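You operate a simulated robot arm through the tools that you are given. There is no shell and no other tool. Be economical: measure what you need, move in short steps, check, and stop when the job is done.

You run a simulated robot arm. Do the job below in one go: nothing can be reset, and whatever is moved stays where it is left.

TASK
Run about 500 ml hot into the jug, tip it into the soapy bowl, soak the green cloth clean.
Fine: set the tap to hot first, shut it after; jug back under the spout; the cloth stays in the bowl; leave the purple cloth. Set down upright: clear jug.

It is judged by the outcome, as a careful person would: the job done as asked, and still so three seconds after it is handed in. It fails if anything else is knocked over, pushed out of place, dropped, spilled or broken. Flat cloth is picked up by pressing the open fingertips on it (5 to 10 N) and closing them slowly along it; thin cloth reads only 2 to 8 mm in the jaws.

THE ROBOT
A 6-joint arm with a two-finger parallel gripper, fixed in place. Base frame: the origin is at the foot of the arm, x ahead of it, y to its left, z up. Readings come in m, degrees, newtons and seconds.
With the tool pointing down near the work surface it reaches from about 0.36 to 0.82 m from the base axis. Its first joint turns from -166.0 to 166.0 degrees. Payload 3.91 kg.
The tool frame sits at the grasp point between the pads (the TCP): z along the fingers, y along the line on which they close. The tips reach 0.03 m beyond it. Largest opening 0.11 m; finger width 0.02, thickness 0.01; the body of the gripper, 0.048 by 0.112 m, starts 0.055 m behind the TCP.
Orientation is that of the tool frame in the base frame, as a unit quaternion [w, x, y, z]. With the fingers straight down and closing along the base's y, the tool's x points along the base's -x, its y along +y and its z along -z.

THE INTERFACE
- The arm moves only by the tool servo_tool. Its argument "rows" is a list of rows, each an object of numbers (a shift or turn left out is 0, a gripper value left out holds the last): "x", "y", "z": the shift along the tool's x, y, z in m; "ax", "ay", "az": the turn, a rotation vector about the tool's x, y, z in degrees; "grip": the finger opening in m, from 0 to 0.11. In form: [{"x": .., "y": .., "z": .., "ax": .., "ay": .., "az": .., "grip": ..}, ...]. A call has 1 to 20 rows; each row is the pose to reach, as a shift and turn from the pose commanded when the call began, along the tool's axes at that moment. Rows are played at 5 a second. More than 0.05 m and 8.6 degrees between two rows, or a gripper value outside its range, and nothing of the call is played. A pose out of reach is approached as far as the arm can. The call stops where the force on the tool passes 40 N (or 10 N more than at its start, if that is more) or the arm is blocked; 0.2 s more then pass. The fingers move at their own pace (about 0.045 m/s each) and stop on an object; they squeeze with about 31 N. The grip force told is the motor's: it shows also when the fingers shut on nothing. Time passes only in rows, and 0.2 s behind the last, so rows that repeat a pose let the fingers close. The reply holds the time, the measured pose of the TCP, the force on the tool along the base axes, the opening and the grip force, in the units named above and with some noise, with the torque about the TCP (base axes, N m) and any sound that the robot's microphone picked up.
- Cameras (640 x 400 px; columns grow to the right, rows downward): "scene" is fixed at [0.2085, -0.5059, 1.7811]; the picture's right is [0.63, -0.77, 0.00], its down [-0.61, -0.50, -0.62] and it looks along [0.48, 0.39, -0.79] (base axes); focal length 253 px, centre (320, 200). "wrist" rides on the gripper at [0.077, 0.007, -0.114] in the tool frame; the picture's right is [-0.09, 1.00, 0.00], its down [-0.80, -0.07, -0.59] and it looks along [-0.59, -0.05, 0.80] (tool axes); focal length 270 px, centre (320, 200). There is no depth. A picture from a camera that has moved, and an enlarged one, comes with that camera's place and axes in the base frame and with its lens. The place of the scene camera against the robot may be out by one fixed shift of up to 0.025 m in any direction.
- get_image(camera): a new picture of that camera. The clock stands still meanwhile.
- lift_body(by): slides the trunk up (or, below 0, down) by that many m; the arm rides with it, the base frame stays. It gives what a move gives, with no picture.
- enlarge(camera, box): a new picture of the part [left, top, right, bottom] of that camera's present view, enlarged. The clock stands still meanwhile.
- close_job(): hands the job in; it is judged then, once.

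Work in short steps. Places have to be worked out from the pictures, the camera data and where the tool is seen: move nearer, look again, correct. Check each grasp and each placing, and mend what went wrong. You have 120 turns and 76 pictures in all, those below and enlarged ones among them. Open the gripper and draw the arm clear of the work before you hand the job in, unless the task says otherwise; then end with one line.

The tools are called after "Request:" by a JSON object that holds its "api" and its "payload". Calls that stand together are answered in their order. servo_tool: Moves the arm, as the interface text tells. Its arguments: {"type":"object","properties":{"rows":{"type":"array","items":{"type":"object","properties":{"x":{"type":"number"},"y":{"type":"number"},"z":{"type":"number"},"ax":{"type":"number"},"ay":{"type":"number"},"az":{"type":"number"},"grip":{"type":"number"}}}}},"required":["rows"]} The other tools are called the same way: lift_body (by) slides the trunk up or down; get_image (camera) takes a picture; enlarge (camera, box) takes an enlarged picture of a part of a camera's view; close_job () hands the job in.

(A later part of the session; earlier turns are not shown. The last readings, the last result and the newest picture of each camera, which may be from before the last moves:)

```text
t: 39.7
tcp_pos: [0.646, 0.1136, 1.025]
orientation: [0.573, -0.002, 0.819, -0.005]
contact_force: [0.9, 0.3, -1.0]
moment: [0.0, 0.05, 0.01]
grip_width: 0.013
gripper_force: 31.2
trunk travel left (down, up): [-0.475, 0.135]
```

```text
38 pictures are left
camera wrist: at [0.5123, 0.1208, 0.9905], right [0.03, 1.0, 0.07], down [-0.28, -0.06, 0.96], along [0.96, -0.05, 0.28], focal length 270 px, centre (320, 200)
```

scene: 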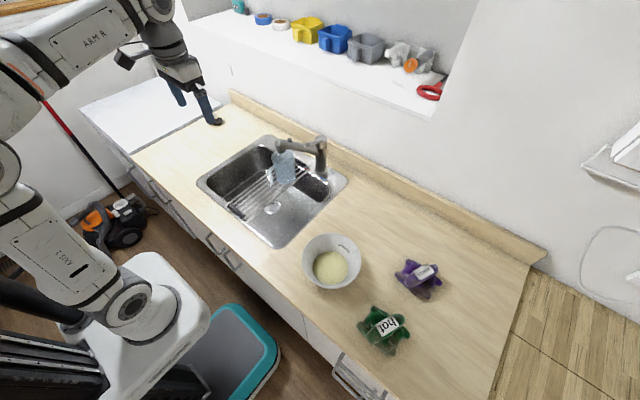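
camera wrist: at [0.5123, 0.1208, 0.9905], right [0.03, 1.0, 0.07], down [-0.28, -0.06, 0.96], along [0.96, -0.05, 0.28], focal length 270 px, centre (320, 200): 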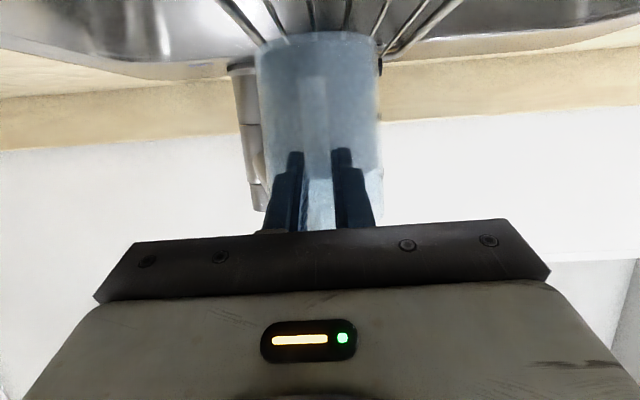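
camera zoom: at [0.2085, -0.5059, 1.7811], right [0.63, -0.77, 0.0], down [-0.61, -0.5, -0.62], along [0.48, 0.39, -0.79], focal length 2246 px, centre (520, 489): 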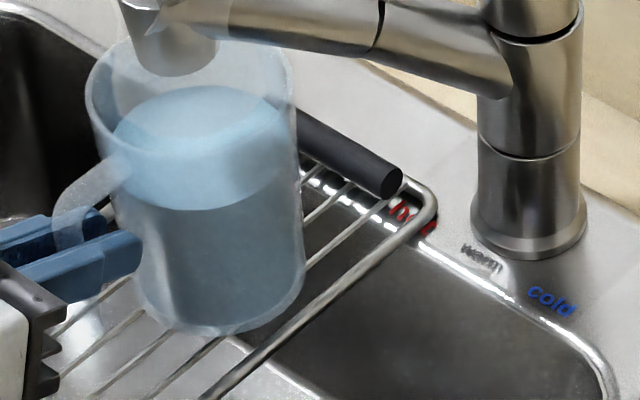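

The jug did rise ~10 mm and stays level (the force reading nets out the load). I draw it back from under the spout smoothly.

Request:
{"api": "servo_tool", "payload": {"rows": [{"x": 0.0017, "z": -0.0047}, {"x": 0.0051, "z": -0.0141}, {"x": 0.0103, "z": -0.0282}, {"x": 0.0171, "z": -0.047}, {"x": 0.0239, "z": -0.0658}, {"x": 0.0308, "z": -0.0846}, {"x": 0.0376, "z": -0.1034}, {"x": 0.0427, "z": -0.1175}, {"x": 0.0462, "z": -0.1269}, {"x": 0.0479, "z": -0.1316}]}}

Request:
{"api": "enlarge", "payload": {"camera": "scene", "box": [210, 120, 350, 240]}}

```text
t: 41.9
tcp_pos: [0.5157, 0.1213, 1.0285]
orientation: [0.574, -0.002, 0.819, -0.006]
contact_force: [-0.2, 0.6, -0.9]
moment: [0.04, 0.08, 0.01]
grip_width: 0.0133
gripper_force: 30.9
out of reach, approached as far as the arm can: row 9, 10
trunk travel left (down, up): [-0.475, 0.135]
```

```text
3.33 times, centred on (280, 180) of scene
camera zoom: at [0.2085, -0.5059, 1.7811], right [0.63, -0.77, 0.0], down [-0.61, -0.5, -0.62], along [0.48, 0.39, -0.79], focal length 842 px, centre (453, 267)
```

zoom: 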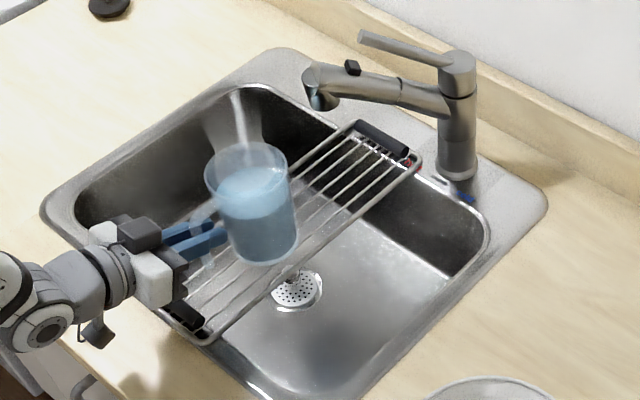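

Jug held upright, clear of the spout; this horizontal pose is near the inner reach limit. I raise the trunk so the jug will pass over everything.

Request:
{"api": "lift_body", "payload": {"by": 0.13}}

Request:
{"api": "servo_tool", "payload": {"rows": [{"x": -0.002, "z": 0.006}, {"x": -0.004, "z": 0.012}]}}

```text
t: 43.5
tcp_pos: [0.5152, 0.1219, 1.1578]
orientation: [0.573, -0.001, 0.819, -0.007]
contact_force: [-0.7, 0.2, -1.8]
moment: [-0.01, 0.06, -0.03]
grip_width: 0.0129
gripper_force: 31.0
trunk travel left (down, up): [-0.605, 0.005]
```

```text
t: 44.1
tcp_pos: [0.528, 0.1217, 1.1574]
orientation: [0.574, -0.001, 0.819, -0.006]
contact_force: [-0.3, -0.2, -1.5]
moment: [-0.02, 0.07, -0.01]
grip_width: 0.0127
gripper_force: 30.9
trunk travel left (down, up): [-0.605, 0.005]
```

Steady at z 1.157. I swing along an arc toward the bowl, turning the tool with it.

Request:
{"api": "servo_tool", "payload": {"rows": [{"x": -0.0014, "y": -0.012, "z": 0.0038, "ax": 1.0, "az": 0.35}, {"x": -0.0027, "y": -0.03, "z": 0.0075, "ax": 2.7, "az": 1.0}, {"x": -0.0068, "y": -0.0566, "z": 0.0188, "ax": 4.5, "az": 1.64}, {"x": -0.0096, "y": -0.083, "z": 0.0263, "ax": 6.0, "az": 2.2}, {"x": -0.0109, "y": -0.1093, "z": 0.03, "ax": 7.5, "az": 2.7}, {"x": -0.0109, "y": -0.1357, "z": 0.0299, "ax": 9.1, "az": 3.3}, {"x": -0.0104, "y": -0.162, "z": 0.0287, "ax": 10.9, "az": 4.0}, {"x": -0.0095, "y": -0.1883, "z": 0.0262, "ax": 12.7, "az": 4.6}, {"x": -0.0083, "y": -0.2144, "z": 0.0227, "ax": 14.6, "az": 5.3}, {"x": -0.0065, "y": -0.2403, "z": 0.018, "ax": 16.4, "az": 6.0}, {"x": -0.0044, "y": -0.2659, "z": 0.0121, "ax": 18.2, "az": 6.6}, {"x": -0.0019, "y": -0.2913, "z": 0.0052, "ax": 20, "az": 7.3}, {"x": 0.0011, "y": -0.3162, "z": -0.0029, "ax": 21.8, "az": 7.9}, {"x": 0.0044, "y": -0.3407, "z": -0.0121, "ax": 23.7, "az": 8.6}, {"x": 0.0081, "y": -0.3647, "z": -0.0224, "ax": 25.5, "az": 9.3}, {"x": 0.0123, "y": -0.3882, "z": -0.0337, "ax": 27.3, "az": 9.9}, {"x": 0.015, "y": -0.402, "z": -0.0414, "ax": 29.1, "az": 10.6}]}}

Request:
{"api": "get_image", "payload": {"camera": "scene"}}

Request:
{"api": "get_image", "payload": {"camera": "wrist"}}

```text
t: 47.7
tcp_pos: [0.4829, -0.2809, 1.1637]
orientation: [0.554, 0.217, 0.788, -0.159]
contact_force: [-0.3, -0.3, -0.9]
moment: [0.05, 0.04, 0.0]
grip_width: 0.0132
gripper_force: 31.0
trunk travel left (down, up): [-0.605, 0.005]
```

```text
36 pictures are left
```

scene: 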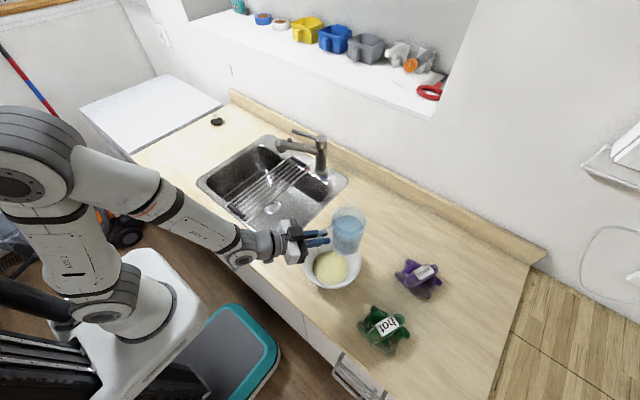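

```text
35 pictures are left
camera wrist: at [0.3726, -0.2064, 1.1278], right [0.54, 0.84, 0.07], down [-0.28, 0.1, 0.95], along [0.79, -0.54, 0.29], focal length 270 px, centre (320, 200)
```

wrist: 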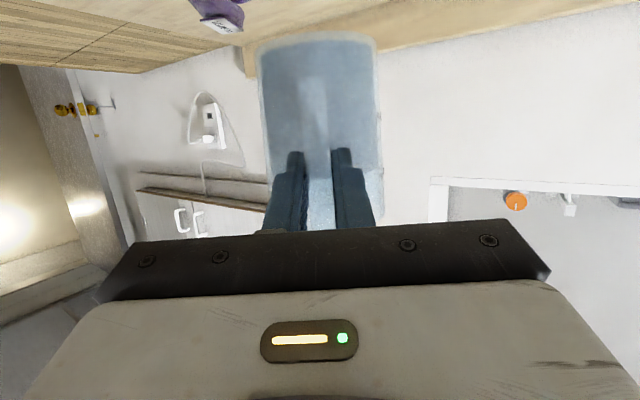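

Jug upright with its lip beyond the bowl; bowl centre is 4 cm ahead of the TCP. I tilt forward 32° (below the spill angle) while drawing back so the lip lies over the bowl's middle.

Request:
{"api": "servo_tool", "payload": {"rows": [{"ay": 4, "x": 0.003, "z": -0.0085, "y": -0.001}, {"ay": 8, "x": 0.006, "z": -0.017, "y": -0.002}, {"ay": 12, "x": 0.0092, "z": -0.0254, "y": -0.003}, {"ay": 16, "x": 0.0123, "z": -0.0338, "y": -0.004}, {"ay": 20, "x": 0.0154, "z": -0.0423, "y": -0.005}, {"ay": 24, "x": 0.0185, "z": -0.0508, "y": -0.006}, {"ay": 28, "x": 0.0215, "z": -0.0592, "y": -0.007}, {"ay": 32, "x": 0.0246, "z": -0.0677, "y": -0.0076}]}}

Request:
{"api": "enlarge", "payload": {"camera": "scene", "box": [260, 180, 420, 320]}}

```text
t: 49.5
tcp_pos: [0.4262, -0.2509, 1.1616]
orientation: [0.342, 0.248, 0.901, -0.095]
contact_force: [-0.6, 0.1, -0.8]
moment: [0.03, 0.05, 0.01]
grip_width: 0.0133
gripper_force: 31.3
out of reach, approached as far as the arm can: row 8
trunk travel left (down, up): [-0.605, 0.005]
```

```text
2.86 times, centred on (340, 250) of scene
camera zoom: at [0.2085, -0.5059, 1.7811], right [0.63, -0.77, 0.0], down [-0.61, -0.5, -0.62], along [0.48, 0.39, -0.79], focal length 722 px, centre (263, 57)
```

zoom: 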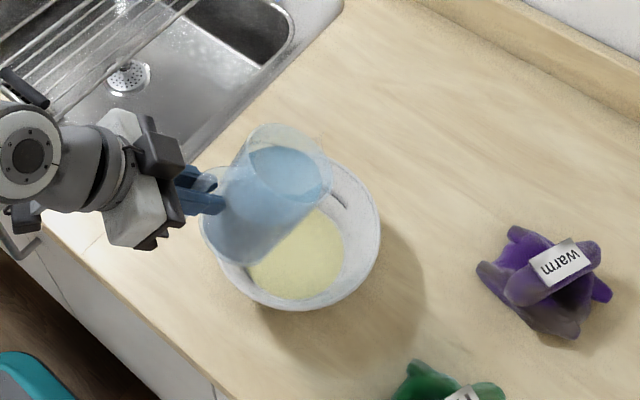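

The lip lies over the bowl and water is just at the edge. I pour slowly, tilting further while keeping the lip above the bowl's middle.

Request:
{"api": "servo_tool", "payload": {"rows": [{"ay": 2, "x": 0.0008, "z": -0.0006}, {"ay": 4, "x": 0.0015, "z": -0.0013}, {"ay": 6, "x": 0.0023, "z": -0.0019}, {"ay": 8, "x": 0.003, "z": -0.0026}, {"ay": 9.6, "x": 0.0019, "z": -0.0016}, {"ay": 11.2, "x": 0.0008, "z": -0.0006}, {"ay": 12.8, "x": -0.0004, "z": 0.0003}, {"ay": 14.4, "x": -0.0015, "z": 0.0013}, {"ay": 16, "x": -0.0029, "z": 0.0024}, {"ay": 17.6, "x": -0.0044, "z": 0.0037}]}}

Request:
{"api": "enlarge", "payload": {"camera": "scene", "box": [280, 200, 390, 310]}}

```text
t: 51.7
tcp_pos: [0.4183, -0.2637, 1.15]
orientation: [0.224, 0.255, 0.94, -0.048]
contact_force: [-1.1, 0.4, -0.7]
moment: [0.0, 0.04, -0.05]
grip_width: 0.013
gripper_force: 31.6
out of reach, approached as far as the arm can: row 3, 4, 5, 6, 7, 8, 9, 10
trunk travel left (down, up): [-0.605, 0.005]
```

```text
3.64 times, centred on (335, 255) of scene
camera zoom: at [0.2085, -0.5059, 1.7811], right [0.63, -0.77, 0.0], down [-0.61, -0.5, -0.62], along [0.48, 0.39, -0.79], focal length 919 px, centre (266, 0)
```

zoom: 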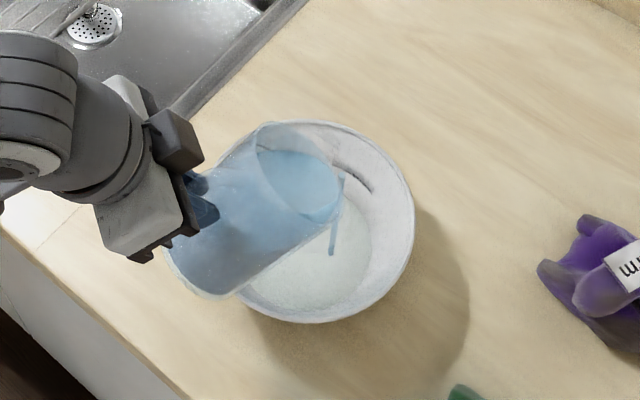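

The stream falls well inside the bowl. I keep pouring, moving outward with the tilt and slightly up.

Request:
{"api": "servo_tool", "payload": {"rows": [{"ay": 1.5, "x": -0.0067, "z": 0.0, "y": 0.002}, {"ay": 3, "x": -0.0134, "z": 0.0, "y": 0.004}, {"ay": 4.7, "x": -0.017, "z": -0.0004, "y": 0.005}, {"ay": 6.5, "x": -0.0211, "z": -0.0007, "y": 0.005}, {"ay": 8, "x": -0.0233, "z": -0.0003, "y": 0.005}, {"ay": 9.5, "x": -0.0255, "z": 0, "y": 0.005}, {"ay": 11, "x": -0.0277, "z": 0.0004, "y": 0.005}, {"ay": 12.8, "x": -0.0303, "z": 0.0017, "y": 0.005}, {"ay": 14.6, "x": -0.033, "z": 0.003, "y": 0.005}, {"ay": 16.5, "x": -0.0358, "z": 0.0044, "y": 0.005}]}}

Request:
{"api": "enlarge", "payload": {"camera": "scene", "box": [280, 200, 390, 310]}}

```text
t: 53.9
tcp_pos: [0.4274, -0.2858, 1.1237]
orientation: [0.121, 0.258, 0.958, 0.031]
contact_force: [0.4, 0.1, 0.2]
moment: [-0.01, 0.0, -0.01]
grip_width: 0.0132
gripper_force: 31.4
out of reach, approached as far as the arm can: row 1, 2, 3, 4, 5, 6, 7, 8, 9, 10
trunk travel left (down, up): [-0.605, 0.005]
```

```text
3.64 times, centred on (335, 255) of scene
camera zoom: at [0.2085, -0.5059, 1.7811], right [0.63, -0.77, 0.0], down [-0.61, -0.5, -0.62], along [0.48, 0.39, -0.79], focal length 919 px, centre (266, 0)
```

zoom: 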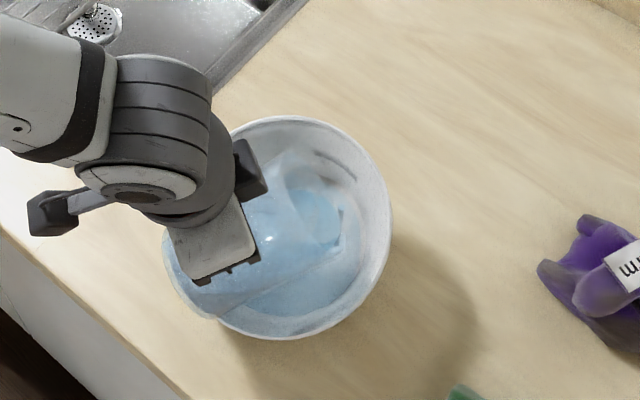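

The arm hit a joint limit: the jug sank to z 1.12 and nudged the bowl. I stop tilting and raise the jug straight up first; then I'll lower the trunk to gain reach.

Request:
{"api": "servo_tool", "payload": {"rows": [{"x": -0.004, "y": 0.0025, "z": -0.0194, "ay": -1}, {"x": -0.0086, "y": 0.0049, "z": -0.0388, "ay": -2}, {"x": -0.013, "y": 0.0073, "z": -0.058, "ay": -4}]}}

Request:
{"api": "get_image", "payload": {"camera": "scene"}}

Request:
{"api": "enlarge", "payload": {"camera": "scene", "box": [280, 200, 390, 310]}}

```text
t: 54.7
tcp_pos: [0.4277, -0.2847, 1.1853]
orientation: [0.154, 0.26, 0.953, 0.022]
contact_force: [-0.4, 0.1, -1.3]
moment: [-0.01, 0.02, -0.03]
grip_width: 0.0133
gripper_force: 31.4
trunk travel left (down, up): [-0.605, 0.005]
```

```text
31 pictures are left
```

scene: 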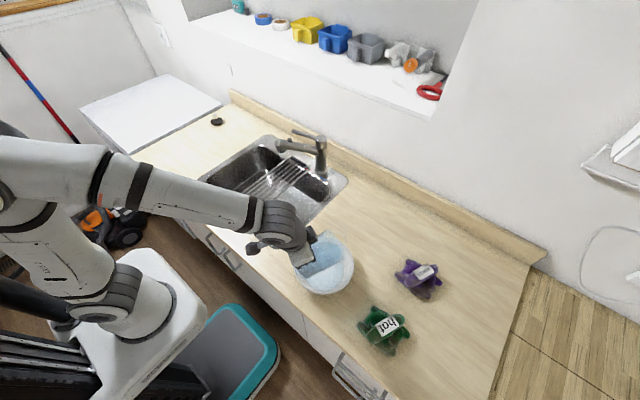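

```text
3.64 times, centred on (335, 255) of scene
camera zoom: at [0.2085, -0.5059, 1.7811], right [0.63, -0.77, 0.0], down [-0.61, -0.5, -0.62], along [0.48, 0.39, -0.79], focal length 919 px, centre (266, 0)
```

zoom: 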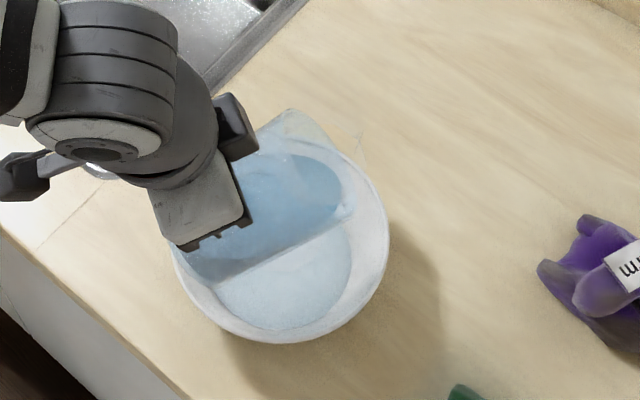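

Now at z 1.185 without trouble; the bowl has slid ~2.5 cm toward the robot (centre ≈(0.490,-0.300)). I level the jug sideways and raise it 8 cm, then lower the trunk by the same, to get the arm out of its folded range.

Request:
{"api": "servo_tool", "payload": {"rows": [{"x": -0.0056, "y": 0.0062, "z": -0.019, "ax": 1.7, "az": -0.5}, {"x": -0.0113, "y": 0.0124, "z": -0.038, "ax": 3.3, "az": -1}, {"x": -0.017, "y": 0.0186, "z": -0.057, "ax": 5, "az": -1.5}, {"x": -0.0226, "y": 0.0248, "z": -0.076, "ax": 6.7, "az": -2}]}}

Request:
{"api": "lift_body", "payload": {"by": -0.08}}

Request:
{"api": "enlarge", "payload": {"camera": "scene", "box": [280, 200, 390, 310]}}

```text
t: 55.7
tcp_pos: [0.4079, -0.2944, 1.2401]
orientation: [0.18, 0.242, 0.953, 0.008]
contact_force: [-0.8, 0.1, -0.5]
moment: [0.0, 0.02, 0.01]
grip_width: 0.013
gripper_force: 31.1
out of reach, approached as far as the arm can: row 1, 2, 3, 4
trunk travel left (down, up): [-0.605, 0.005]
```

```text
t: 56.9
tcp_pos: [0.4079, -0.2952, 1.1594]
orientation: [0.179, 0.242, 0.954, 0.007]
contact_force: [-0.4, 0.6, -1.4]
moment: [0.04, 0.03, 0.0]
grip_width: 0.013
gripper_force: 30.7
trunk travel left (down, up): [-0.525, 0.085]
```

```text
3.64 times, centred on (335, 255) of scene
camera zoom: at [0.2085, -0.5059, 1.7811], right [0.63, -0.77, 0.0], down [-0.61, -0.5, -0.62], along [0.48, 0.39, -0.79], focal length 919 px, centre (266, 0)
```

zoom: 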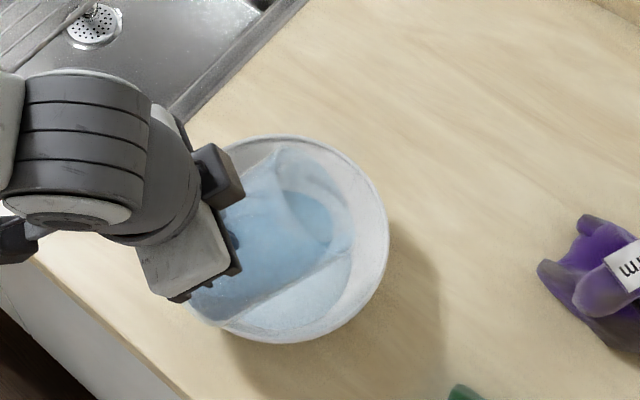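

Lowering the trunk worked; I continue: raise and move slightly outward, then check reach.

Request:
{"api": "servo_tool", "payload": {"rows": [{"x": -0.01, "y": 0.001, "z": -0.0125}, {"x": -0.02, "y": 0.002, "z": -0.025}, {"x": -0.03, "y": 0.004, "z": -0.0375}, {"x": -0.039, "y": 0.005, "z": -0.05}]}}

```text
t: 57.9
tcp_pos: [0.4186, -0.3093, 1.2176]
orientation: [0.187, 0.239, 0.953, 0.017]
contact_force: [0.0, 0.2, -1.1]
moment: [0.02, 0.04, -0.02]
grip_width: 0.0135
gripper_force: 31.0
out of reach, approached as far as the arm can: row 2, 3, 4
trunk travel left (down, up): [-0.525, 0.085]
```

I look at the whole arm to see which joint is near its limit.

Request:
{"api": "get_image", "payload": {"camera": "scene"}}

```text
28 pictures are left
```

scene: 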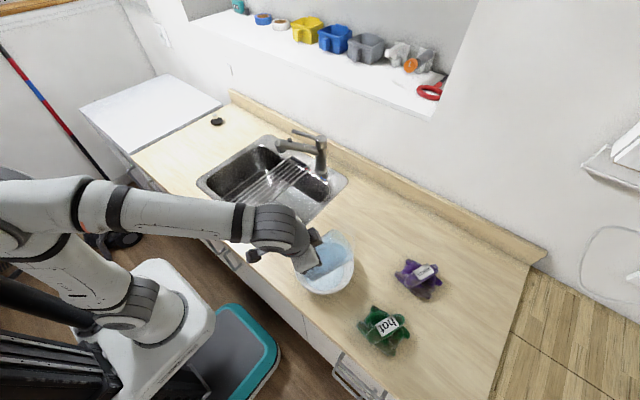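

The elbow is strongly folded, so I raise the jug further (clear of the bowl) and lower the trunk more to unfold it.

Request:
{"api": "servo_tool", "payload": {"rows": [{"x": -0.007, "y": 0.003, "z": -0.0185}, {"x": -0.014, "y": 0.006, "z": -0.037}, {"x": -0.021, "y": 0.009, "z": -0.056}, {"x": -0.028, "y": 0.012, "z": -0.074}, {"x": -0.035, "y": 0.015, "z": -0.093}, {"x": -0.042, "y": 0.018, "z": -0.111}]}}

Request:
{"api": "lift_body", "payload": {"by": -0.12}}

```text
t: 59.3
tcp_pos: [0.4123, -0.3144, 1.3299]
orientation: [0.194, 0.237, 0.951, 0.029]
contact_force: [0.4, -0.6, -1.0]
moment: [0.02, 0.01, 0.03]
grip_width: 0.0133
gripper_force: 31.1
out of reach, approached as far as the arm can: row 1, 2, 3, 4, 5, 6
trunk travel left (down, up): [-0.525, 0.085]
```

```text
t: 60.8
tcp_pos: [0.4124, -0.3136, 1.2103]
orientation: [0.195, 0.237, 0.951, 0.029]
contact_force: [-0.3, -0.1, -1.3]
moment: [0.03, 0.03, 0.02]
grip_width: 0.0135
gripper_force: 30.7
trunk travel left (down, up): [-0.405, 0.205]
```

Diagnosis: the last joint sits at its limit (the tool can't roll one way, all else is free), so a sideways pour by rolling the free way (+az) avoids it. I bring the jug back to near level, placing the TCP behind and left of the bowl centre.

Request:
{"api": "servo_tool", "payload": {"rows": [{"ay": -6, "x": -0.001, "y": 0.015, "z": 0.006}, {"ay": -12, "x": -0.002, "y": 0.031, "z": 0.012}, {"ay": -18, "x": -0.003, "y": 0.047, "z": 0.018}, {"ay": -24, "x": -0.004, "y": 0.063, "z": 0.024}, {"ay": -30, "x": -0.005, "y": 0.079, "z": 0.03}, {"ay": -36, "x": -0.006, "y": 0.095, "z": 0.037}, {"ay": -42, "x": -0.007, "y": 0.11, "z": 0.043}]}}

Request:
{"api": "get_image", "payload": {"camera": "scene"}}

Request:
{"api": "enlarge", "payload": {"camera": "scene", "box": [260, 190, 390, 310]}}

```text
t: 62.4
tcp_pos: [0.482, -0.2218, 1.1887]
orientation: [0.524, 0.232, 0.818, -0.059]
contact_force: [0.1, 0.1, 0.0]
moment: [0.02, 0.09, 0.02]
grip_width: 0.0131
gripper_force: 31.0
trunk travel left (down, up): [-0.405, 0.205]
```

```text
27 pictures are left
```

scene: 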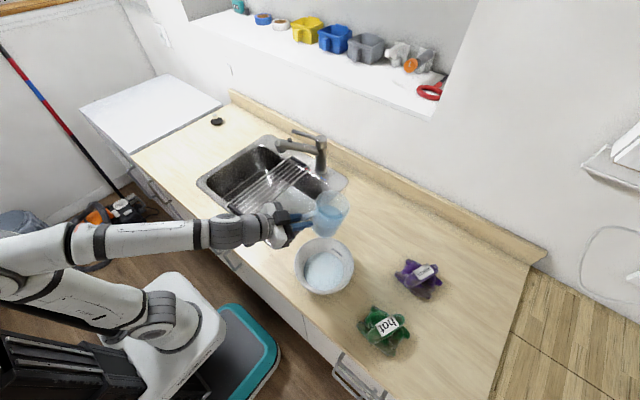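

```text
3.33 times, centred on (325, 250) of scene
camera zoom: at [0.2085, -0.5059, 1.7811], right [0.63, -0.77, 0.0], down [-0.61, -0.5, -0.62], along [0.48, 0.39, -0.79], focal length 842 px, centre (303, 33)
```

zoom: 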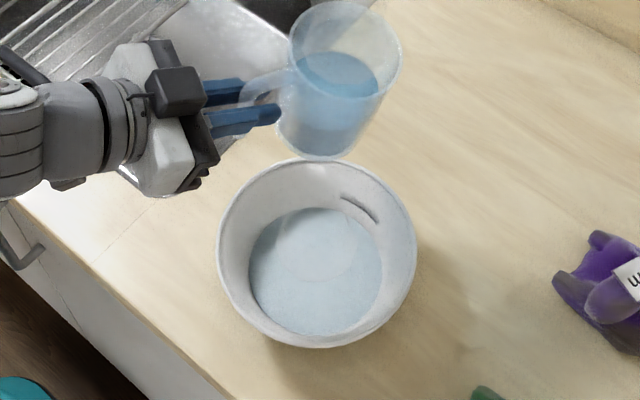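

All reachable; ~40 % of the water remains, no spill seen, bowl rim centre at (0.486,-0.300). I lower 5 cm and roll toward the bowl, up to the start of pouring.

Request:
{"api": "servo_tool", "payload": {"rows": [{"az": 4, "x": 0.006, "y": -0.001, "z": 0.003}, {"az": 11, "x": 0.012, "y": -0.002, "z": 0.006}, {"az": 18, "x": 0.02, "y": -0.003, "z": 0.01}, {"az": 25, "x": 0.028, "y": -0.004, "z": 0.014}, {"az": 32, "x": 0.036, "y": -0.006, "z": 0.018}, {"az": 38, "x": 0.044, "y": -0.007, "z": 0.022}, {"az": 43, "x": 0.044, "y": -0.007, "z": 0.022}, {"az": 48, "x": 0.044, "y": -0.007, "z": 0.022}]}}

Request:
{"api": "enlarge", "payload": {"camera": "scene", "box": [260, 190, 390, 310]}}

```text
t: 64.2
tcp_pos: [0.483, -0.2222, 1.1392]
orientation: [0.502, 0.545, 0.652, 0.161]
contact_force: [0.1, -0.2, -0.6]
moment: [0.02, 0.06, 0.03]
grip_width: 0.0132
gripper_force: 30.8
trunk travel left (down, up): [-0.405, 0.205]
```

```text
3.33 times, centred on (325, 250) of scene
camera zoom: at [0.2085, -0.5059, 1.7811], right [0.63, -0.77, 0.0], down [-0.61, -0.5, -0.62], along [0.48, 0.39, -0.79], focal length 842 px, centre (303, 33)
```

zoom: 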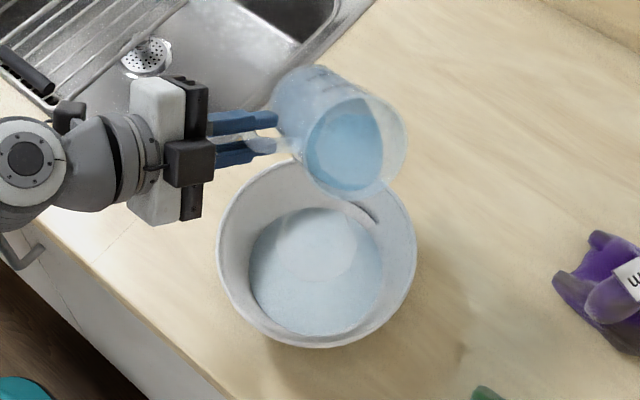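

Lip is right above the bowl's middle. I pour the rest slowly with further roll.

Request:
{"api": "servo_tool", "payload": {"rows": [{"az": 3}, {"az": 6}, {"az": 9}, {"az": 12}, {"az": 14.5}, {"az": 17}, {"az": 19.5}, {"az": 22}, {"az": 24.5}, {"az": 27}]}}

Request:
{"api": "enlarge", "payload": {"camera": "scene", "box": [260, 190, 390, 310]}}

```text
t: 66.4
tcp_pos: [0.4826, -0.2211, 1.1391]
orientation: [0.45, 0.682, 0.508, 0.272]
contact_force: [-0.2, -0.9, 0.4]
moment: [0.04, 0.07, 0.0]
grip_width: 0.0134
gripper_force: 31.3
trunk travel left (down, up): [-0.405, 0.205]
```

```text
3.33 times, centred on (325, 250) of scene
camera zoom: at [0.2085, -0.5059, 1.7811], right [0.63, -0.77, 0.0], down [-0.61, -0.5, -0.62], along [0.48, 0.39, -0.79], focal length 842 px, centre (303, 33)
```

zoom: 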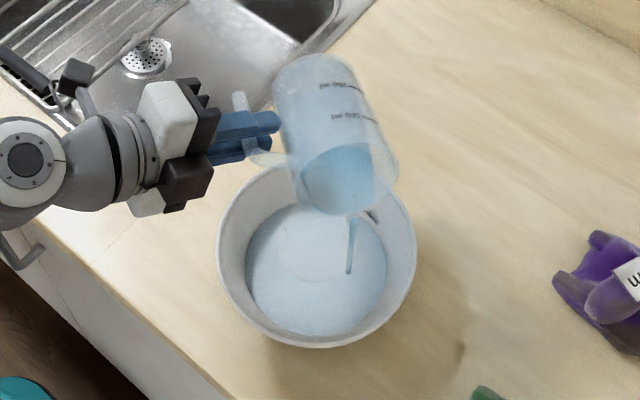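

The thin stream lands inside the bowl. I continue rolling to empty the jug.

Request:
{"api": "servo_tool", "payload": {"rows": [{"az": 2.5}, {"az": 5}, {"az": 7.5}, {"az": 10}, {"az": 12.5}, {"az": 15}, {"az": 17.5}, {"az": 20}, {"az": 23}, {"az": 26}, {"az": 30}, {"az": 34}, {"az": 38}, {"az": 42}, {"az": 42}, {"az": 42}]}}

Request:
{"api": "enlarge", "payload": {"camera": "scene", "box": [260, 190, 390, 310]}}

```text
t: 69.8
tcp_pos: [0.4893, -0.2135, 1.1287]
orientation: [0.327, 0.818, 0.228, 0.415]
contact_force: [0.4, -0.5, -0.6]
moment: [0.03, 0.03, -0.03]
grip_width: 0.0133
gripper_force: 31.3
out of reach, approached as far as the arm can: row 11, 12, 13, 14, 15
trunk travel left (down, up): [-0.405, 0.205]
```

```text
3.33 times, centred on (325, 250) of scene
camera zoom: at [0.2085, -0.5059, 1.7811], right [0.63, -0.77, 0.0], down [-0.61, -0.5, -0.62], along [0.48, 0.39, -0.79], focal length 842 px, centre (303, 33)
```

zoom: 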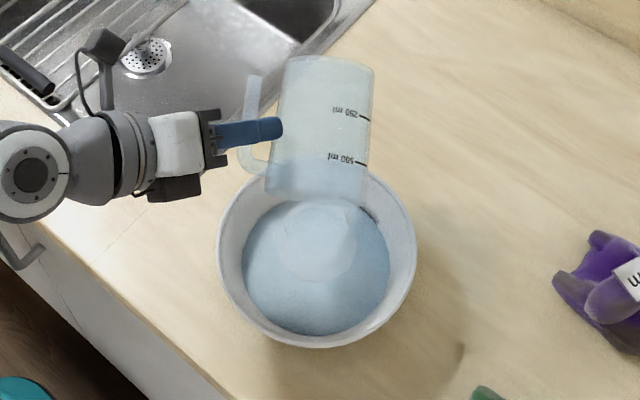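

Jug tilt is ~110°. I check closely whether it is empty.

Request:
{"api": "enlarge", "payload": {"camera": "scene", "box": [310, 200, 350, 250]}}

Request:
{"api": "get_image", "payload": {"camera": "wrist"}}

```text
8.00 times, centred on (330, 225) of scene
camera zoom: at [0.2085, -0.5059, 1.7811], right [0.63, -0.77, 0.0], down [-0.61, -0.5, -0.62], along [0.48, 0.39, -0.79], focal length 2021 px, centre (240, 0)
```

zoom: 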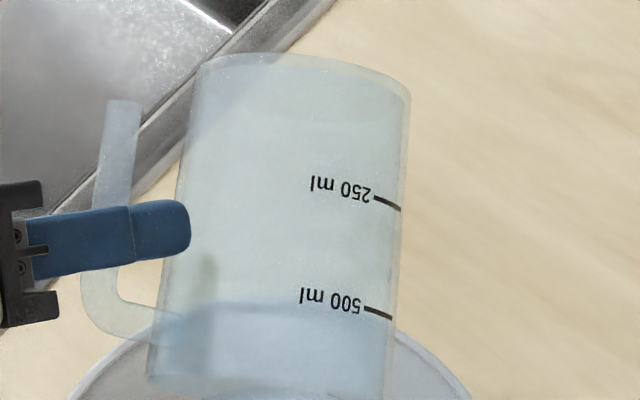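

```text
21 pictures are left
camera wrist: at [0.4372, -0.1298, 1.224], right [0.05, -0.74, 0.67], down [-0.94, -0.26, -0.21], along [0.34, -0.62, -0.71], focal length 270 px, centre (320, 200)
```

wrist: 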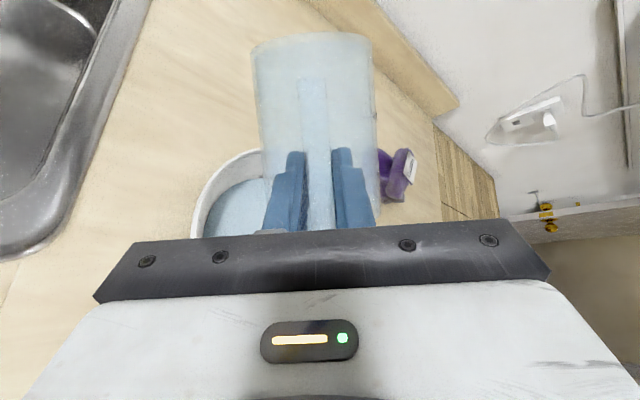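

The jug is empty. I raise it a little and roll it back upright.

Request:
{"api": "servo_tool", "payload": {"rows": [{"az": -4, "x": 0.0132, "y": 0.018, "z": -0.011}, {"az": -12, "x": 0.0265, "y": 0.036, "z": -0.022}, {"az": -20, "x": 0.0265, "y": 0.036, "z": -0.022}, {"az": -28, "x": 0.0265, "y": 0.036, "z": -0.022}, {"az": -36, "x": 0.0265, "y": 0.036, "z": -0.022}, {"az": -44, "x": 0.0265, "y": 0.036, "z": -0.022}, {"az": -52, "x": 0.0265, "y": 0.036, "z": -0.022}, {"az": -60, "x": 0.0265, "y": 0.036, "z": -0.022}, {"az": -68, "x": 0.0265, "y": 0.036, "z": -0.022}, {"az": -76, "x": 0.0265, "y": 0.036, "z": -0.022}, {"az": -84, "x": 0.0265, "y": 0.036, "z": -0.022}, {"az": -92, "x": 0.0265, "y": 0.036, "z": -0.022}, {"az": -100, "x": 0.0265, "y": 0.036, "z": -0.022}, {"az": -108, "x": 0.0265, "y": 0.036, "z": -0.022}, {"az": -114, "x": 0.0265, "y": 0.036, "z": -0.022}]}}

```text
t: 73.0
tcp_pos: [0.4835, -0.2217, 1.1899]
orientation: [0.525, 0.252, 0.812, -0.044]
contact_force: [-0.7, -0.2, -1.1]
moment: [0.0, 0.06, 0.0]
grip_width: 0.0131
gripper_force: 31.3
out of reach, approached as far as the arm can: row 1, 2, 3, 4, 5, 6, 7, 8, 9
trunk travel left (down, up): [-0.405, 0.205]
```

Jug upright again. I swing back along an arc toward the sink, squaring the tool to its grasp orientation.

Request:
{"api": "servo_tool", "payload": {"rows": [{"x": -0.0013, "y": 0.0226, "z": 0.0124, "ax": -1.7, "ay": -0.36, "az": -1.8}, {"x": -0.0028, "y": 0.0454, "z": 0.0252, "ax": -3.4, "ay": -0.7, "az": -3.6}, {"x": 0.0032, "y": 0.0696, "z": 0.0239, "ax": -5.1, "ay": -1.1, "az": -5.4}, {"x": 0.0093, "y": 0.0928, "z": 0.022, "ax": -6.8, "ay": -1.4, "az": -7.2}, {"x": 0.0161, "y": 0.1161, "z": 0.0187, "ax": -8.5, "ay": -1.8, "az": -9}, {"x": 0.0234, "y": 0.1393, "z": 0.0145, "ax": -10.2, "ay": -2.1, "az": -10.8}, {"x": 0.031, "y": 0.1618, "z": 0.0094, "ax": -12, "ay": -2.5, "az": -12.6}, {"x": 0.0387, "y": 0.184, "z": 0.0038, "ax": -13.7, "ay": -2.9, "az": -14.4}, {"x": 0.0471, "y": 0.206, "z": -0.0032, "ax": -15.4, "ay": -3.2, "az": -16.2}, {"x": 0.0558, "y": 0.2275, "z": -0.011, "ax": -17.1, "ay": -3.6, "az": -18}, {"x": 0.0652, "y": 0.248, "z": -0.0204, "ax": -18.8, "ay": -3.9, "az": -19.8}, {"x": 0.0752, "y": 0.2678, "z": -0.0316, "ax": -20.5, "ay": -4.3, "az": -21.6}, {"x": 0.0859, "y": 0.2859, "z": -0.0447, "ax": -20.5, "ay": -4.3, "az": -21.6}, {"x": 0.0962, "y": 0.3032, "z": -0.0574, "ax": -20.5, "ay": -4.3, "az": -21.6}, {"x": 0.1051, "y": 0.3148, "z": -0.0699, "ax": -20.5, "ay": -4.3, "az": -21.6}]}}

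```text
t: 76.2
tcp_pos: [0.536, 0.112, 1.1886]
orientation: [0.573, -0.001, 0.819, -0.006]
contact_force: [0.2, 1.2, -1.3]
moment: [-0.02, 0.04, 0.04]
grip_width: 0.0129
gripper_force: 31.2
trunk travel left (down, up): [-0.405, 0.205]
```

Exact orientation, at (0.536,0.112,1.189). I lower the trunk so that the jug's TCP height becomes ~1.028 and check.

Request:
{"api": "lift_body", "payload": {"by": -0.162}}

Request:
{"api": "enlarge", "payload": {"camera": "scene", "box": [210, 120, 350, 240]}}

```text
t: 78.0
tcp_pos: [0.5343, 0.1122, 1.0275]
orientation: [0.573, -0.001, 0.82, -0.007]
contact_force: [0.1, -0.6, -1.2]
moment: [0.0, 0.12, -0.01]
grip_width: 0.013
gripper_force: 31.1
trunk travel left (down, up): [-0.243, 0.367]
```

```text
3.33 times, centred on (280, 180) of scene
camera zoom: at [0.2085, -0.5059, 1.7811], right [0.63, -0.77, 0.0], down [-0.61, -0.5, -0.62], along [0.48, 0.39, -0.79], focal length 842 px, centre (453, 267)
```

zoom: 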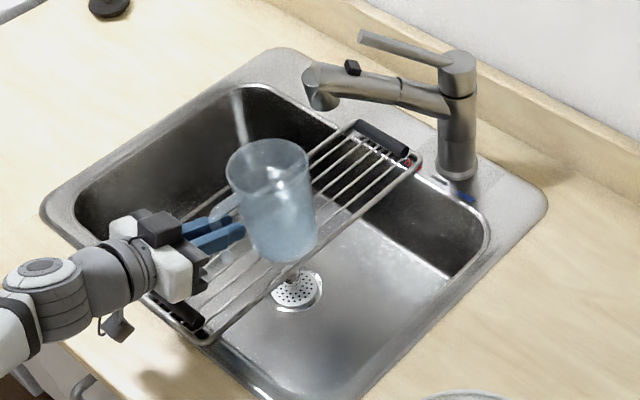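

Clear jug upright, ready. I slide it forward under the spout at the height it came out.

Request:
{"api": "servo_tool", "payload": {"rows": [{"x": -0.003, "z": 0.009, "y": 0.0005}, {"x": -0.009, "z": 0.026, "y": 0.001}, {"x": -0.015, "z": 0.044, "y": 0.0015}, {"x": -0.021, "z": 0.062, "y": 0.002}, {"x": -0.027, "z": 0.08, "y": 0.002}, {"x": -0.032, "z": 0.094, "y": 0.002}, {"x": -0.0356, "z": 0.1036, "y": 0.002}, {"x": -0.0356, "z": 0.1036, "y": 0.002}]}}

Request:
{"api": "enlarge", "payload": {"camera": "scene", "box": [260, 140, 330, 200]}}

```text
t: 79.8
tcp_pos: [0.6456, 0.1126, 1.024]
orientation: [0.573, -0.001, 0.819, -0.007]
contact_force: [0.3, 1.3, -1.0]
moment: [-0.02, 0.09, 0.01]
grip_width: 0.0132
gripper_force: 31.1
trunk travel left (down, up): [-0.243, 0.367]
```

```text
6.67 times, centred on (295, 170) of scene
camera zoom: at [0.2085, -0.5059, 1.7811], right [0.63, -0.77, 0.0], down [-0.61, -0.5, -0.62], along [0.48, 0.39, -0.79], focal length 1684 px, centre (487, 400)
```

zoom: 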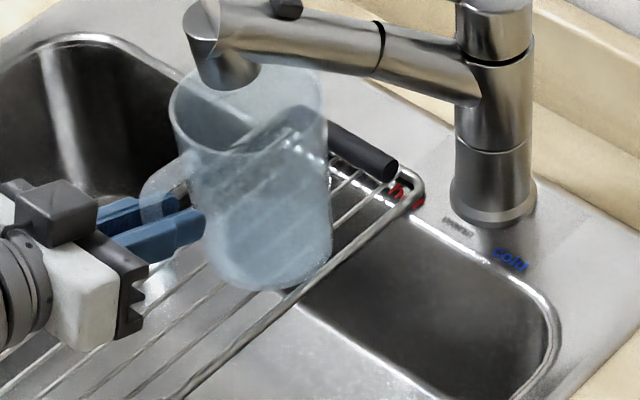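

Under the spout. I lower onto the rack in small steps, watching the force.

Request:
{"api": "servo_tool", "payload": {"rows": [{"x": 0.0028, "z": 0.001}, {"x": 0.0056, "z": 0.002}, {"x": 0.0075, "z": 0.0027}, {"x": 0.0085, "z": 0.0031}]}}

```text
t: 80.8
tcp_pos: [0.6439, 0.1133, 1.0161]
orientation: [0.573, 0.0, 0.819, -0.007]
contact_force: [1.3, 0.9, 2.5]
moment: [0.12, -0.47, -0.02]
grip_width: 0.0131
gripper_force: 30.8
trunk travel left (down, up): [-0.243, 0.367]
```

Contact begins. A touch more, then check.

Request:
{"api": "servo_tool", "payload": {"rows": [{"x": 0.001, "z": 0.0003}, {"x": 0.0019, "z": 0.0007}]}}

Request:
{"api": "enlarge", "payload": {"camera": "scene", "box": [260, 140, 330, 200]}}

```text
t: 81.4
tcp_pos: [0.6433, 0.1133, 1.0156]
orientation: [0.575, 0.0, 0.818, -0.007]
contact_force: [-1.3, -1.8, 10.6]
moment: [0.17, -0.79, -0.02]
grip_width: 0.0132
gripper_force: 31.6
trunk travel left (down, up): [-0.243, 0.367]
```

```text
6.67 times, centred on (295, 170) of scene
camera zoom: at [0.2085, -0.5059, 1.7811], right [0.63, -0.77, 0.0], down [-0.61, -0.5, -0.62], along [0.48, 0.39, -0.79], focal length 1684 px, centre (487, 400)
```

zoom: 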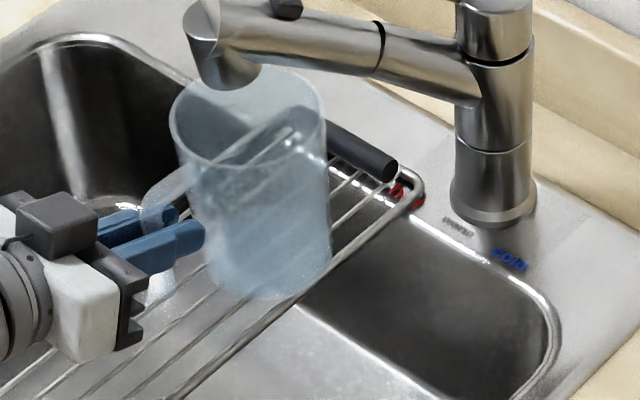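

Seated on the rack at its old place. I relieve the press, open, and draw straight back.

Request:
{"api": "servo_tool", "payload": {"rows": [{"x": -0.0012, "z": -0.0004}, {"x": -0.0012, "z": -0.0004, "grip": 0.03}, {"x": -0.0012, "z": -0.0004, "grip": 0.04}, {"x": -0.0012, "z": -0.0004, "grip": 0.04}, {"x": 0.005, "z": -0.02}, {"x": 0.014, "z": -0.045}, {"x": 0.022, "z": -0.07}, {"x": 0.029, "z": -0.09}]}}

Request:
{"api": "enlarge", "payload": {"camera": "scene", "box": [240, 130, 340, 210]}}

```text
t: 83.2
tcp_pos: [0.5505, 0.1142, 1.0187]
orientation: [0.573, -0.001, 0.82, -0.007]
contact_force: [0.6, 0.0, -0.4]
moment: [0.01, 0.0, -0.02]
grip_width: 0.04
gripper_force: 0.1
trunk travel left (down, up): [-0.243, 0.367]
```

```text
5.00 times, centred on (290, 170) of scene
camera zoom: at [0.2085, -0.5059, 1.7811], right [0.63, -0.77, 0.0], down [-0.61, -0.5, -0.62], along [0.48, 0.39, -0.79], focal length 1263 px, centre (470, 350)
```

zoom: 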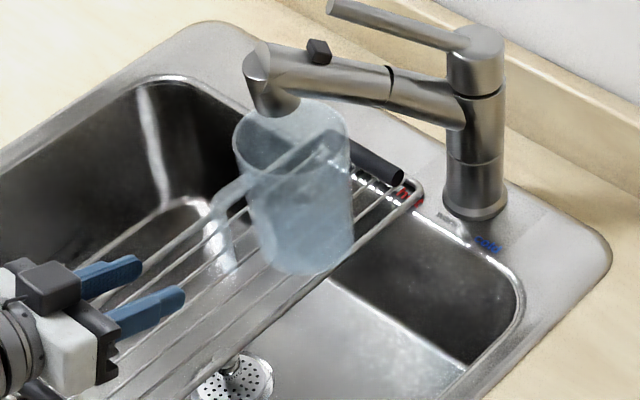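

Jug upright in place. Next the green cloth at about (0.46,-0.55). I raise the trunk and roll the wrist the free way so that a downward tool with fingers across the cloth's fold is reachable.

Request:
{"api": "lift_body", "payload": {"by": 0.2}}

Request:
{"api": "servo_tool", "payload": {"rows": [{"az": 8}, {"az": 16}, {"az": 24}, {"az": 32}, {"az": 40}, {"az": 48}, {"az": 56}, {"az": 64}, {"az": 72}, {"az": 80}, {"az": 88}, {"az": 96}, {"az": 104}, {"az": 112}, {"az": 120}, {"az": 128}, {"az": 136}, {"az": 144}]}}

```text
t: 85.4
tcp_pos: [0.5517, 0.1125, 1.2177]
orientation: [0.573, -0.002, 0.82, -0.006]
contact_force: [-0.2, 0.0, -0.5]
moment: [0.0, 0.03, 0.04]
grip_width: 0.0399
gripper_force: 0.0
trunk travel left (down, up): [-0.443, 0.167]
```

```text
t: 89.2
tcp_pos: [0.5547, 0.0324, 1.2576]
orientation: [0.158, 0.781, 0.271, 0.54]
contact_force: [-0.1, -0.7, 0.2]
moment: [0.0, 0.0, -0.01]
grip_width: 0.04
gripper_force: 0.1
out of reach, approached as far as the arm can: row 9, 10, 11, 12, 13, 14, 15, 16, 17, 18
trunk travel left (down, up): [-0.443, 0.167]
```

Rolling near the wrist's aligned (singular) posture runs into limits. I undo the roll; then I'll bend the wrist down past the other side (yaw right first, then pitch down), which should unwind it.

Request:
{"api": "servo_tool", "payload": {"rows": [{"az": -8}, {"az": -16}, {"az": -24}, {"az": -32}, {"az": -40}, {"az": -48}, {"az": -56}, {"az": -64}, {"az": -72}, {"az": -80}, {"az": -88}, {"az": -96}, {"az": -104}, {"az": -112}, {"az": -120}, {"az": -128}, {"az": -136}, {"az": -144}]}}

```text
t: 93.0
tcp_pos: [0.5585, 0.0272, 1.2587]
orientation: [0.562, -0.018, 0.827, 0.014]
contact_force: [0.5, 0.3, 0.2]
moment: [-0.01, -0.01, 0.01]
grip_width: 0.0398
gripper_force: 0.1
trunk travel left (down, up): [-0.443, 0.167]
```

Back to zero roll. I yaw the tool 45° to the right about the vertical.

Request:
{"api": "servo_tool", "payload": {"rows": [{"ax": 7.4, "az": 3}, {"ax": 14.9, "az": 6}, {"ax": 22.3, "az": 9}, {"ax": 29.8, "az": 12}, {"ax": 37.2, "az": 15}, {"ax": 41.8, "az": 16.9}]}}

```text
t: 94.4
tcp_pos: [0.5581, 0.0277, 1.2592]
orientation: [0.522, 0.303, 0.772, -0.199]
contact_force: [0.4, -0.8, -0.4]
moment: [0.0, -0.01, -0.04]
grip_width: 0.0399
gripper_force: 0.1
out of reach, approached as far as the arm can: row 1
trunk travel left (down, up): [-0.443, 0.167]
```

Now I pitch down to vertical.

Request:
{"api": "servo_tool", "payload": {"rows": [{"ay": 8}, {"ay": 16}, {"ay": 24}, {"ay": 32}, {"ay": 40}, {"ay": 48}, {"ay": 56}, {"ay": 64}, {"ay": 69}]}}

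```text
t: 96.4
tcp_pos: [0.5583, 0.0286, 1.2584]
orientation: [-0.008, 0.361, 0.932, 0.007]
contact_force: [-0.3, -0.4, -0.3]
moment: [-0.03, -0.01, -0.01]
grip_width: 0.0401
gripper_force: 0.1
trunk travel left (down, up): [-0.443, 0.167]
```

Wrist unwound: tool vertical with no limit trouble. I move over the green cloth at safe height, turning the fingers across its fold.

Request:
{"api": "servo_tool", "payload": {"rows": [{"x": -0.0247, "y": -0.0382, "az": -2}, {"x": -0.0494, "y": -0.0763, "az": -4}, {"x": -0.0741, "y": -0.1145, "az": -6}, {"x": -0.0988, "y": -0.1526, "az": -8}, {"x": -0.1235, "y": -0.1908, "az": -10}, {"x": -0.1482, "y": -0.2289, "az": -12}, {"x": -0.1728, "y": -0.2671, "az": -14}, {"x": -0.1975, "y": -0.3052, "az": -16}, {"x": -0.2222, "y": -0.3434, "az": -18}, {"x": -0.2469, "y": -0.3815, "az": -20}, {"x": -0.2716, "y": -0.4197, "az": -22}, {"x": -0.2963, "y": -0.4578, "az": -24}, {"x": -0.321, "y": -0.496, "az": -25}]}}

Request:
{"api": "get_image", "payload": {"camera": "wrist"}}

```text
t: 99.2
tcp_pos: [0.4447, -0.5188, 1.2322]
orientation: [-0.005, 0.155, 0.988, 0.008]
contact_force: [0.3, -0.5, 0.0]
moment: [-0.02, 0.01, -0.02]
grip_width: 0.04
gripper_force: 0.0
out of reach, approached as far as the arm can: row 12, 13
trunk travel left (down, up): [-0.443, 0.167]
```

```text
16 pictures are left
camera wrist: at [0.3747, -0.4905, 1.3461], right [0.39, 0.92, 0.01], down [0.75, -0.32, 0.58], along [0.54, -0.22, -0.81], focal length 270 px, centre (320, 200)
```

wrist: 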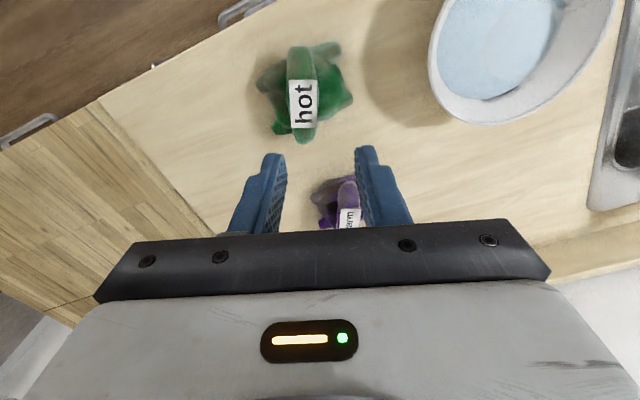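

Cloth confirmed at (0.460,-0.551), ridge running across the closing line. I lower the trunk, then centre above it with fingers open.

Request:
{"api": "lift_body", "payload": {"by": -0.15}}

Request:
{"api": "servo_tool", "payload": {"rows": [{"x": -0.012, "y": -0.013, "grip": 0.08}, {"x": -0.0247, "y": -0.0267, "grip": 0.08}, {"x": -0.0247, "y": -0.0267, "grip": 0.08}]}}

Request:
{"api": "get_image", "payload": {"camera": "wrist"}}

```text
t: 101.0
tcp_pos: [0.4442, -0.5187, 1.0815]
orientation: [-0.005, 0.156, 0.988, 0.008]
contact_force: [0.5, 0.0, 0.3]
moment: [-0.01, -0.02, 0.0]
grip_width: 0.0403
gripper_force: 0.1
trunk travel left (down, up): [-0.293, 0.317]
```

```text
t: 101.8
tcp_pos: [0.4445, -0.5314, 1.0668]
orientation: [-0.004, 0.156, 0.988, 0.008]
contact_force: [0.3, -0.9, -0.8]
moment: [0.03, -0.01, 0.03]
grip_width: 0.0796
gripper_force: 0.0
out of reach, approached as far as the arm can: row 1, 2, 3
trunk travel left (down, up): [-0.293, 0.317]
```

```text
15 pictures are left
camera wrist: at [0.3746, -0.5036, 1.1799], right [0.39, 0.92, 0.01], down [0.74, -0.32, 0.58], along [0.54, -0.22, -0.81], focal length 270 px, centre (320, 200)
```

wrist: 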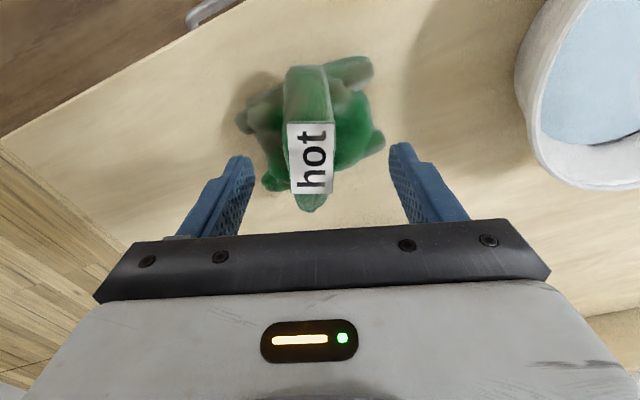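

Cloth centre still reads (0.461,-0.548). Going lower eases the reach, so I descend 6 cm while centring.

Request:
{"api": "servo_tool", "payload": {"rows": [{"x": -0.005, "y": -0.003, "z": 0.02}, {"x": -0.013, "y": -0.006, "z": 0.04}, {"x": -0.0212, "y": -0.0105, "z": 0.055}, {"x": -0.0212, "y": -0.0105, "z": 0.055}]}}

Request:
{"api": "get_image", "payload": {"camera": "wrist"}}

```text
t: 102.8
tcp_pos: [0.4594, -0.5455, 1.0117]
orientation: [-0.005, 0.155, 0.988, 0.008]
contact_force: [0.0, -0.3, -0.7]
moment: [0.03, 0.04, 0.0]
grip_width: 0.08
gripper_force: 0.0
trunk travel left (down, up): [-0.293, 0.317]
```

```text
14 pictures are left
camera wrist: at [0.3898, -0.5178, 1.1251], right [0.39, 0.92, 0.01], down [0.74, -0.32, 0.58], along [0.54, -0.22, -0.81], focal length 270 px, centre (320, 200)
```

wrist: 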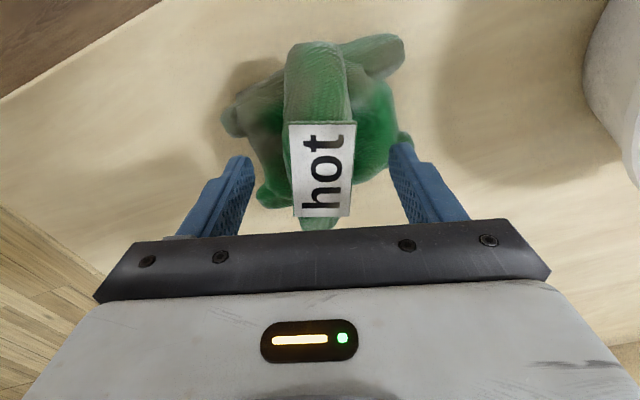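

The fingers straddle the ridge. I descend toward the cloth, then step gently until I feel 5–10 N.

Request:
{"api": "servo_tool", "payload": {"rows": [{"z": 0.015}, {"z": 0.03}, {"z": 0.045}, {"z": 0.055}]}}

Request:
{"api": "servo_tool", "payload": {"rows": [{"z": 0.004}, {"z": 0.008}]}}

```text
t: 103.6
tcp_pos: [0.4597, -0.5427, 0.9806]
orientation: [0.005, 0.154, 0.988, -0.001]
contact_force: [-0.5, 0.9, 13.1]
moment: [-0.5, 0.33, -0.16]
grip_width: 0.0796
gripper_force: 0.0
trunk travel left (down, up): [-0.293, 0.317]
stopped in row 4: the force on the tool passed its limit at 48 N (the readings are from after the stop); the commanded pose is now the measured one
```

```text
t: 104.1
tcp_pos: [0.4608, -0.5438, 0.9801]
orientation: [0.009, 0.155, 0.988, -0.007]
contact_force: [0.9, -2.3, 13.8]
moment: [-0.42, 0.21, 0.04]
grip_width: 0.0791
gripper_force: 0.1
trunk travel left (down, up): [-0.293, 0.317]
stopped in row 2: the force on the tool passed its limit at 44 N (the readings are from after the stop); the commanded pose is now the measured one
```

Contact at tip height ~0.95 with ~13 N. I ease up slightly and close slowly along the cloth.

Request:
{"api": "servo_tool", "payload": {"rows": [{"z": -0.001, "grip": 0.072}, {"z": -0.001, "grip": 0.064}, {"z": -0.001, "grip": 0.056}, {"z": -0.001, "grip": 0.048}, {"z": -0.001, "grip": 0.04}, {"z": -0.001, "grip": 0.032}, {"z": -0.001, "grip": 0.024}, {"z": -0.001, "grip": 0.016}, {"z": -0.001, "grip": 0.008}, {"z": -0.001, "grip": 0.0}, {"z": -0.001, "grip": 0.0}, {"z": -0.001, "grip": 0.0}]}}

Request:
{"api": "get_image", "payload": {"camera": "wrist"}}

```text
t: 106.7
tcp_pos: [0.4608, -0.5442, 0.9787]
orientation: [0.006, 0.154, 0.988, -0.005]
contact_force: [0.0, 4.0, 14.0]
moment: [0.48, 0.01, -0.22]
grip_width: 0.0442
gripper_force: 30.5
trunk travel left (down, up): [-0.293, 0.317]
```

```text
13 pictures are left
camera wrist: at [0.3884, -0.5133, 1.0911], right [0.39, 0.92, -0.01], down [0.73, -0.3, 0.61], along [0.56, -0.24, -0.8], focal length 270 px, centre (320, 200)
```

wrist: 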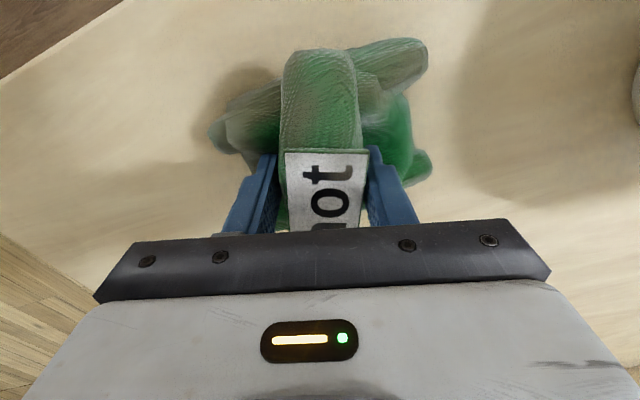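

The ridge is gripped (44 mm, 30 N). I test by lifting.

Request:
{"api": "servo_tool", "payload": {"rows": [{"z": -0.01}, {"z": -0.025}, {"z": -0.04}, {"z": -0.055}, {"z": -0.055}]}}

Request:
{"api": "get_image", "payload": {"camera": "scene"}}

```text
t: 107.9
tcp_pos: [0.4618, -0.5449, 1.0335]
orientation: [0.006, 0.155, 0.988, -0.004]
contact_force: [0.5, 0.0, -1.1]
moment: [0.02, -0.03, 0.0]
grip_width: 0.0439
gripper_force: 30.8
trunk travel left (down, up): [-0.293, 0.317]
```

```text
12 pictures are left
```

scene: 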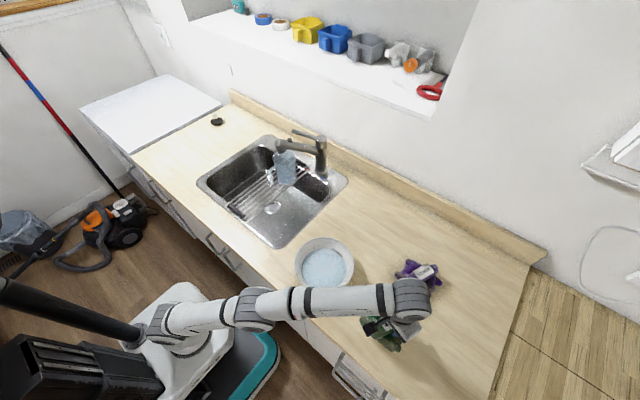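

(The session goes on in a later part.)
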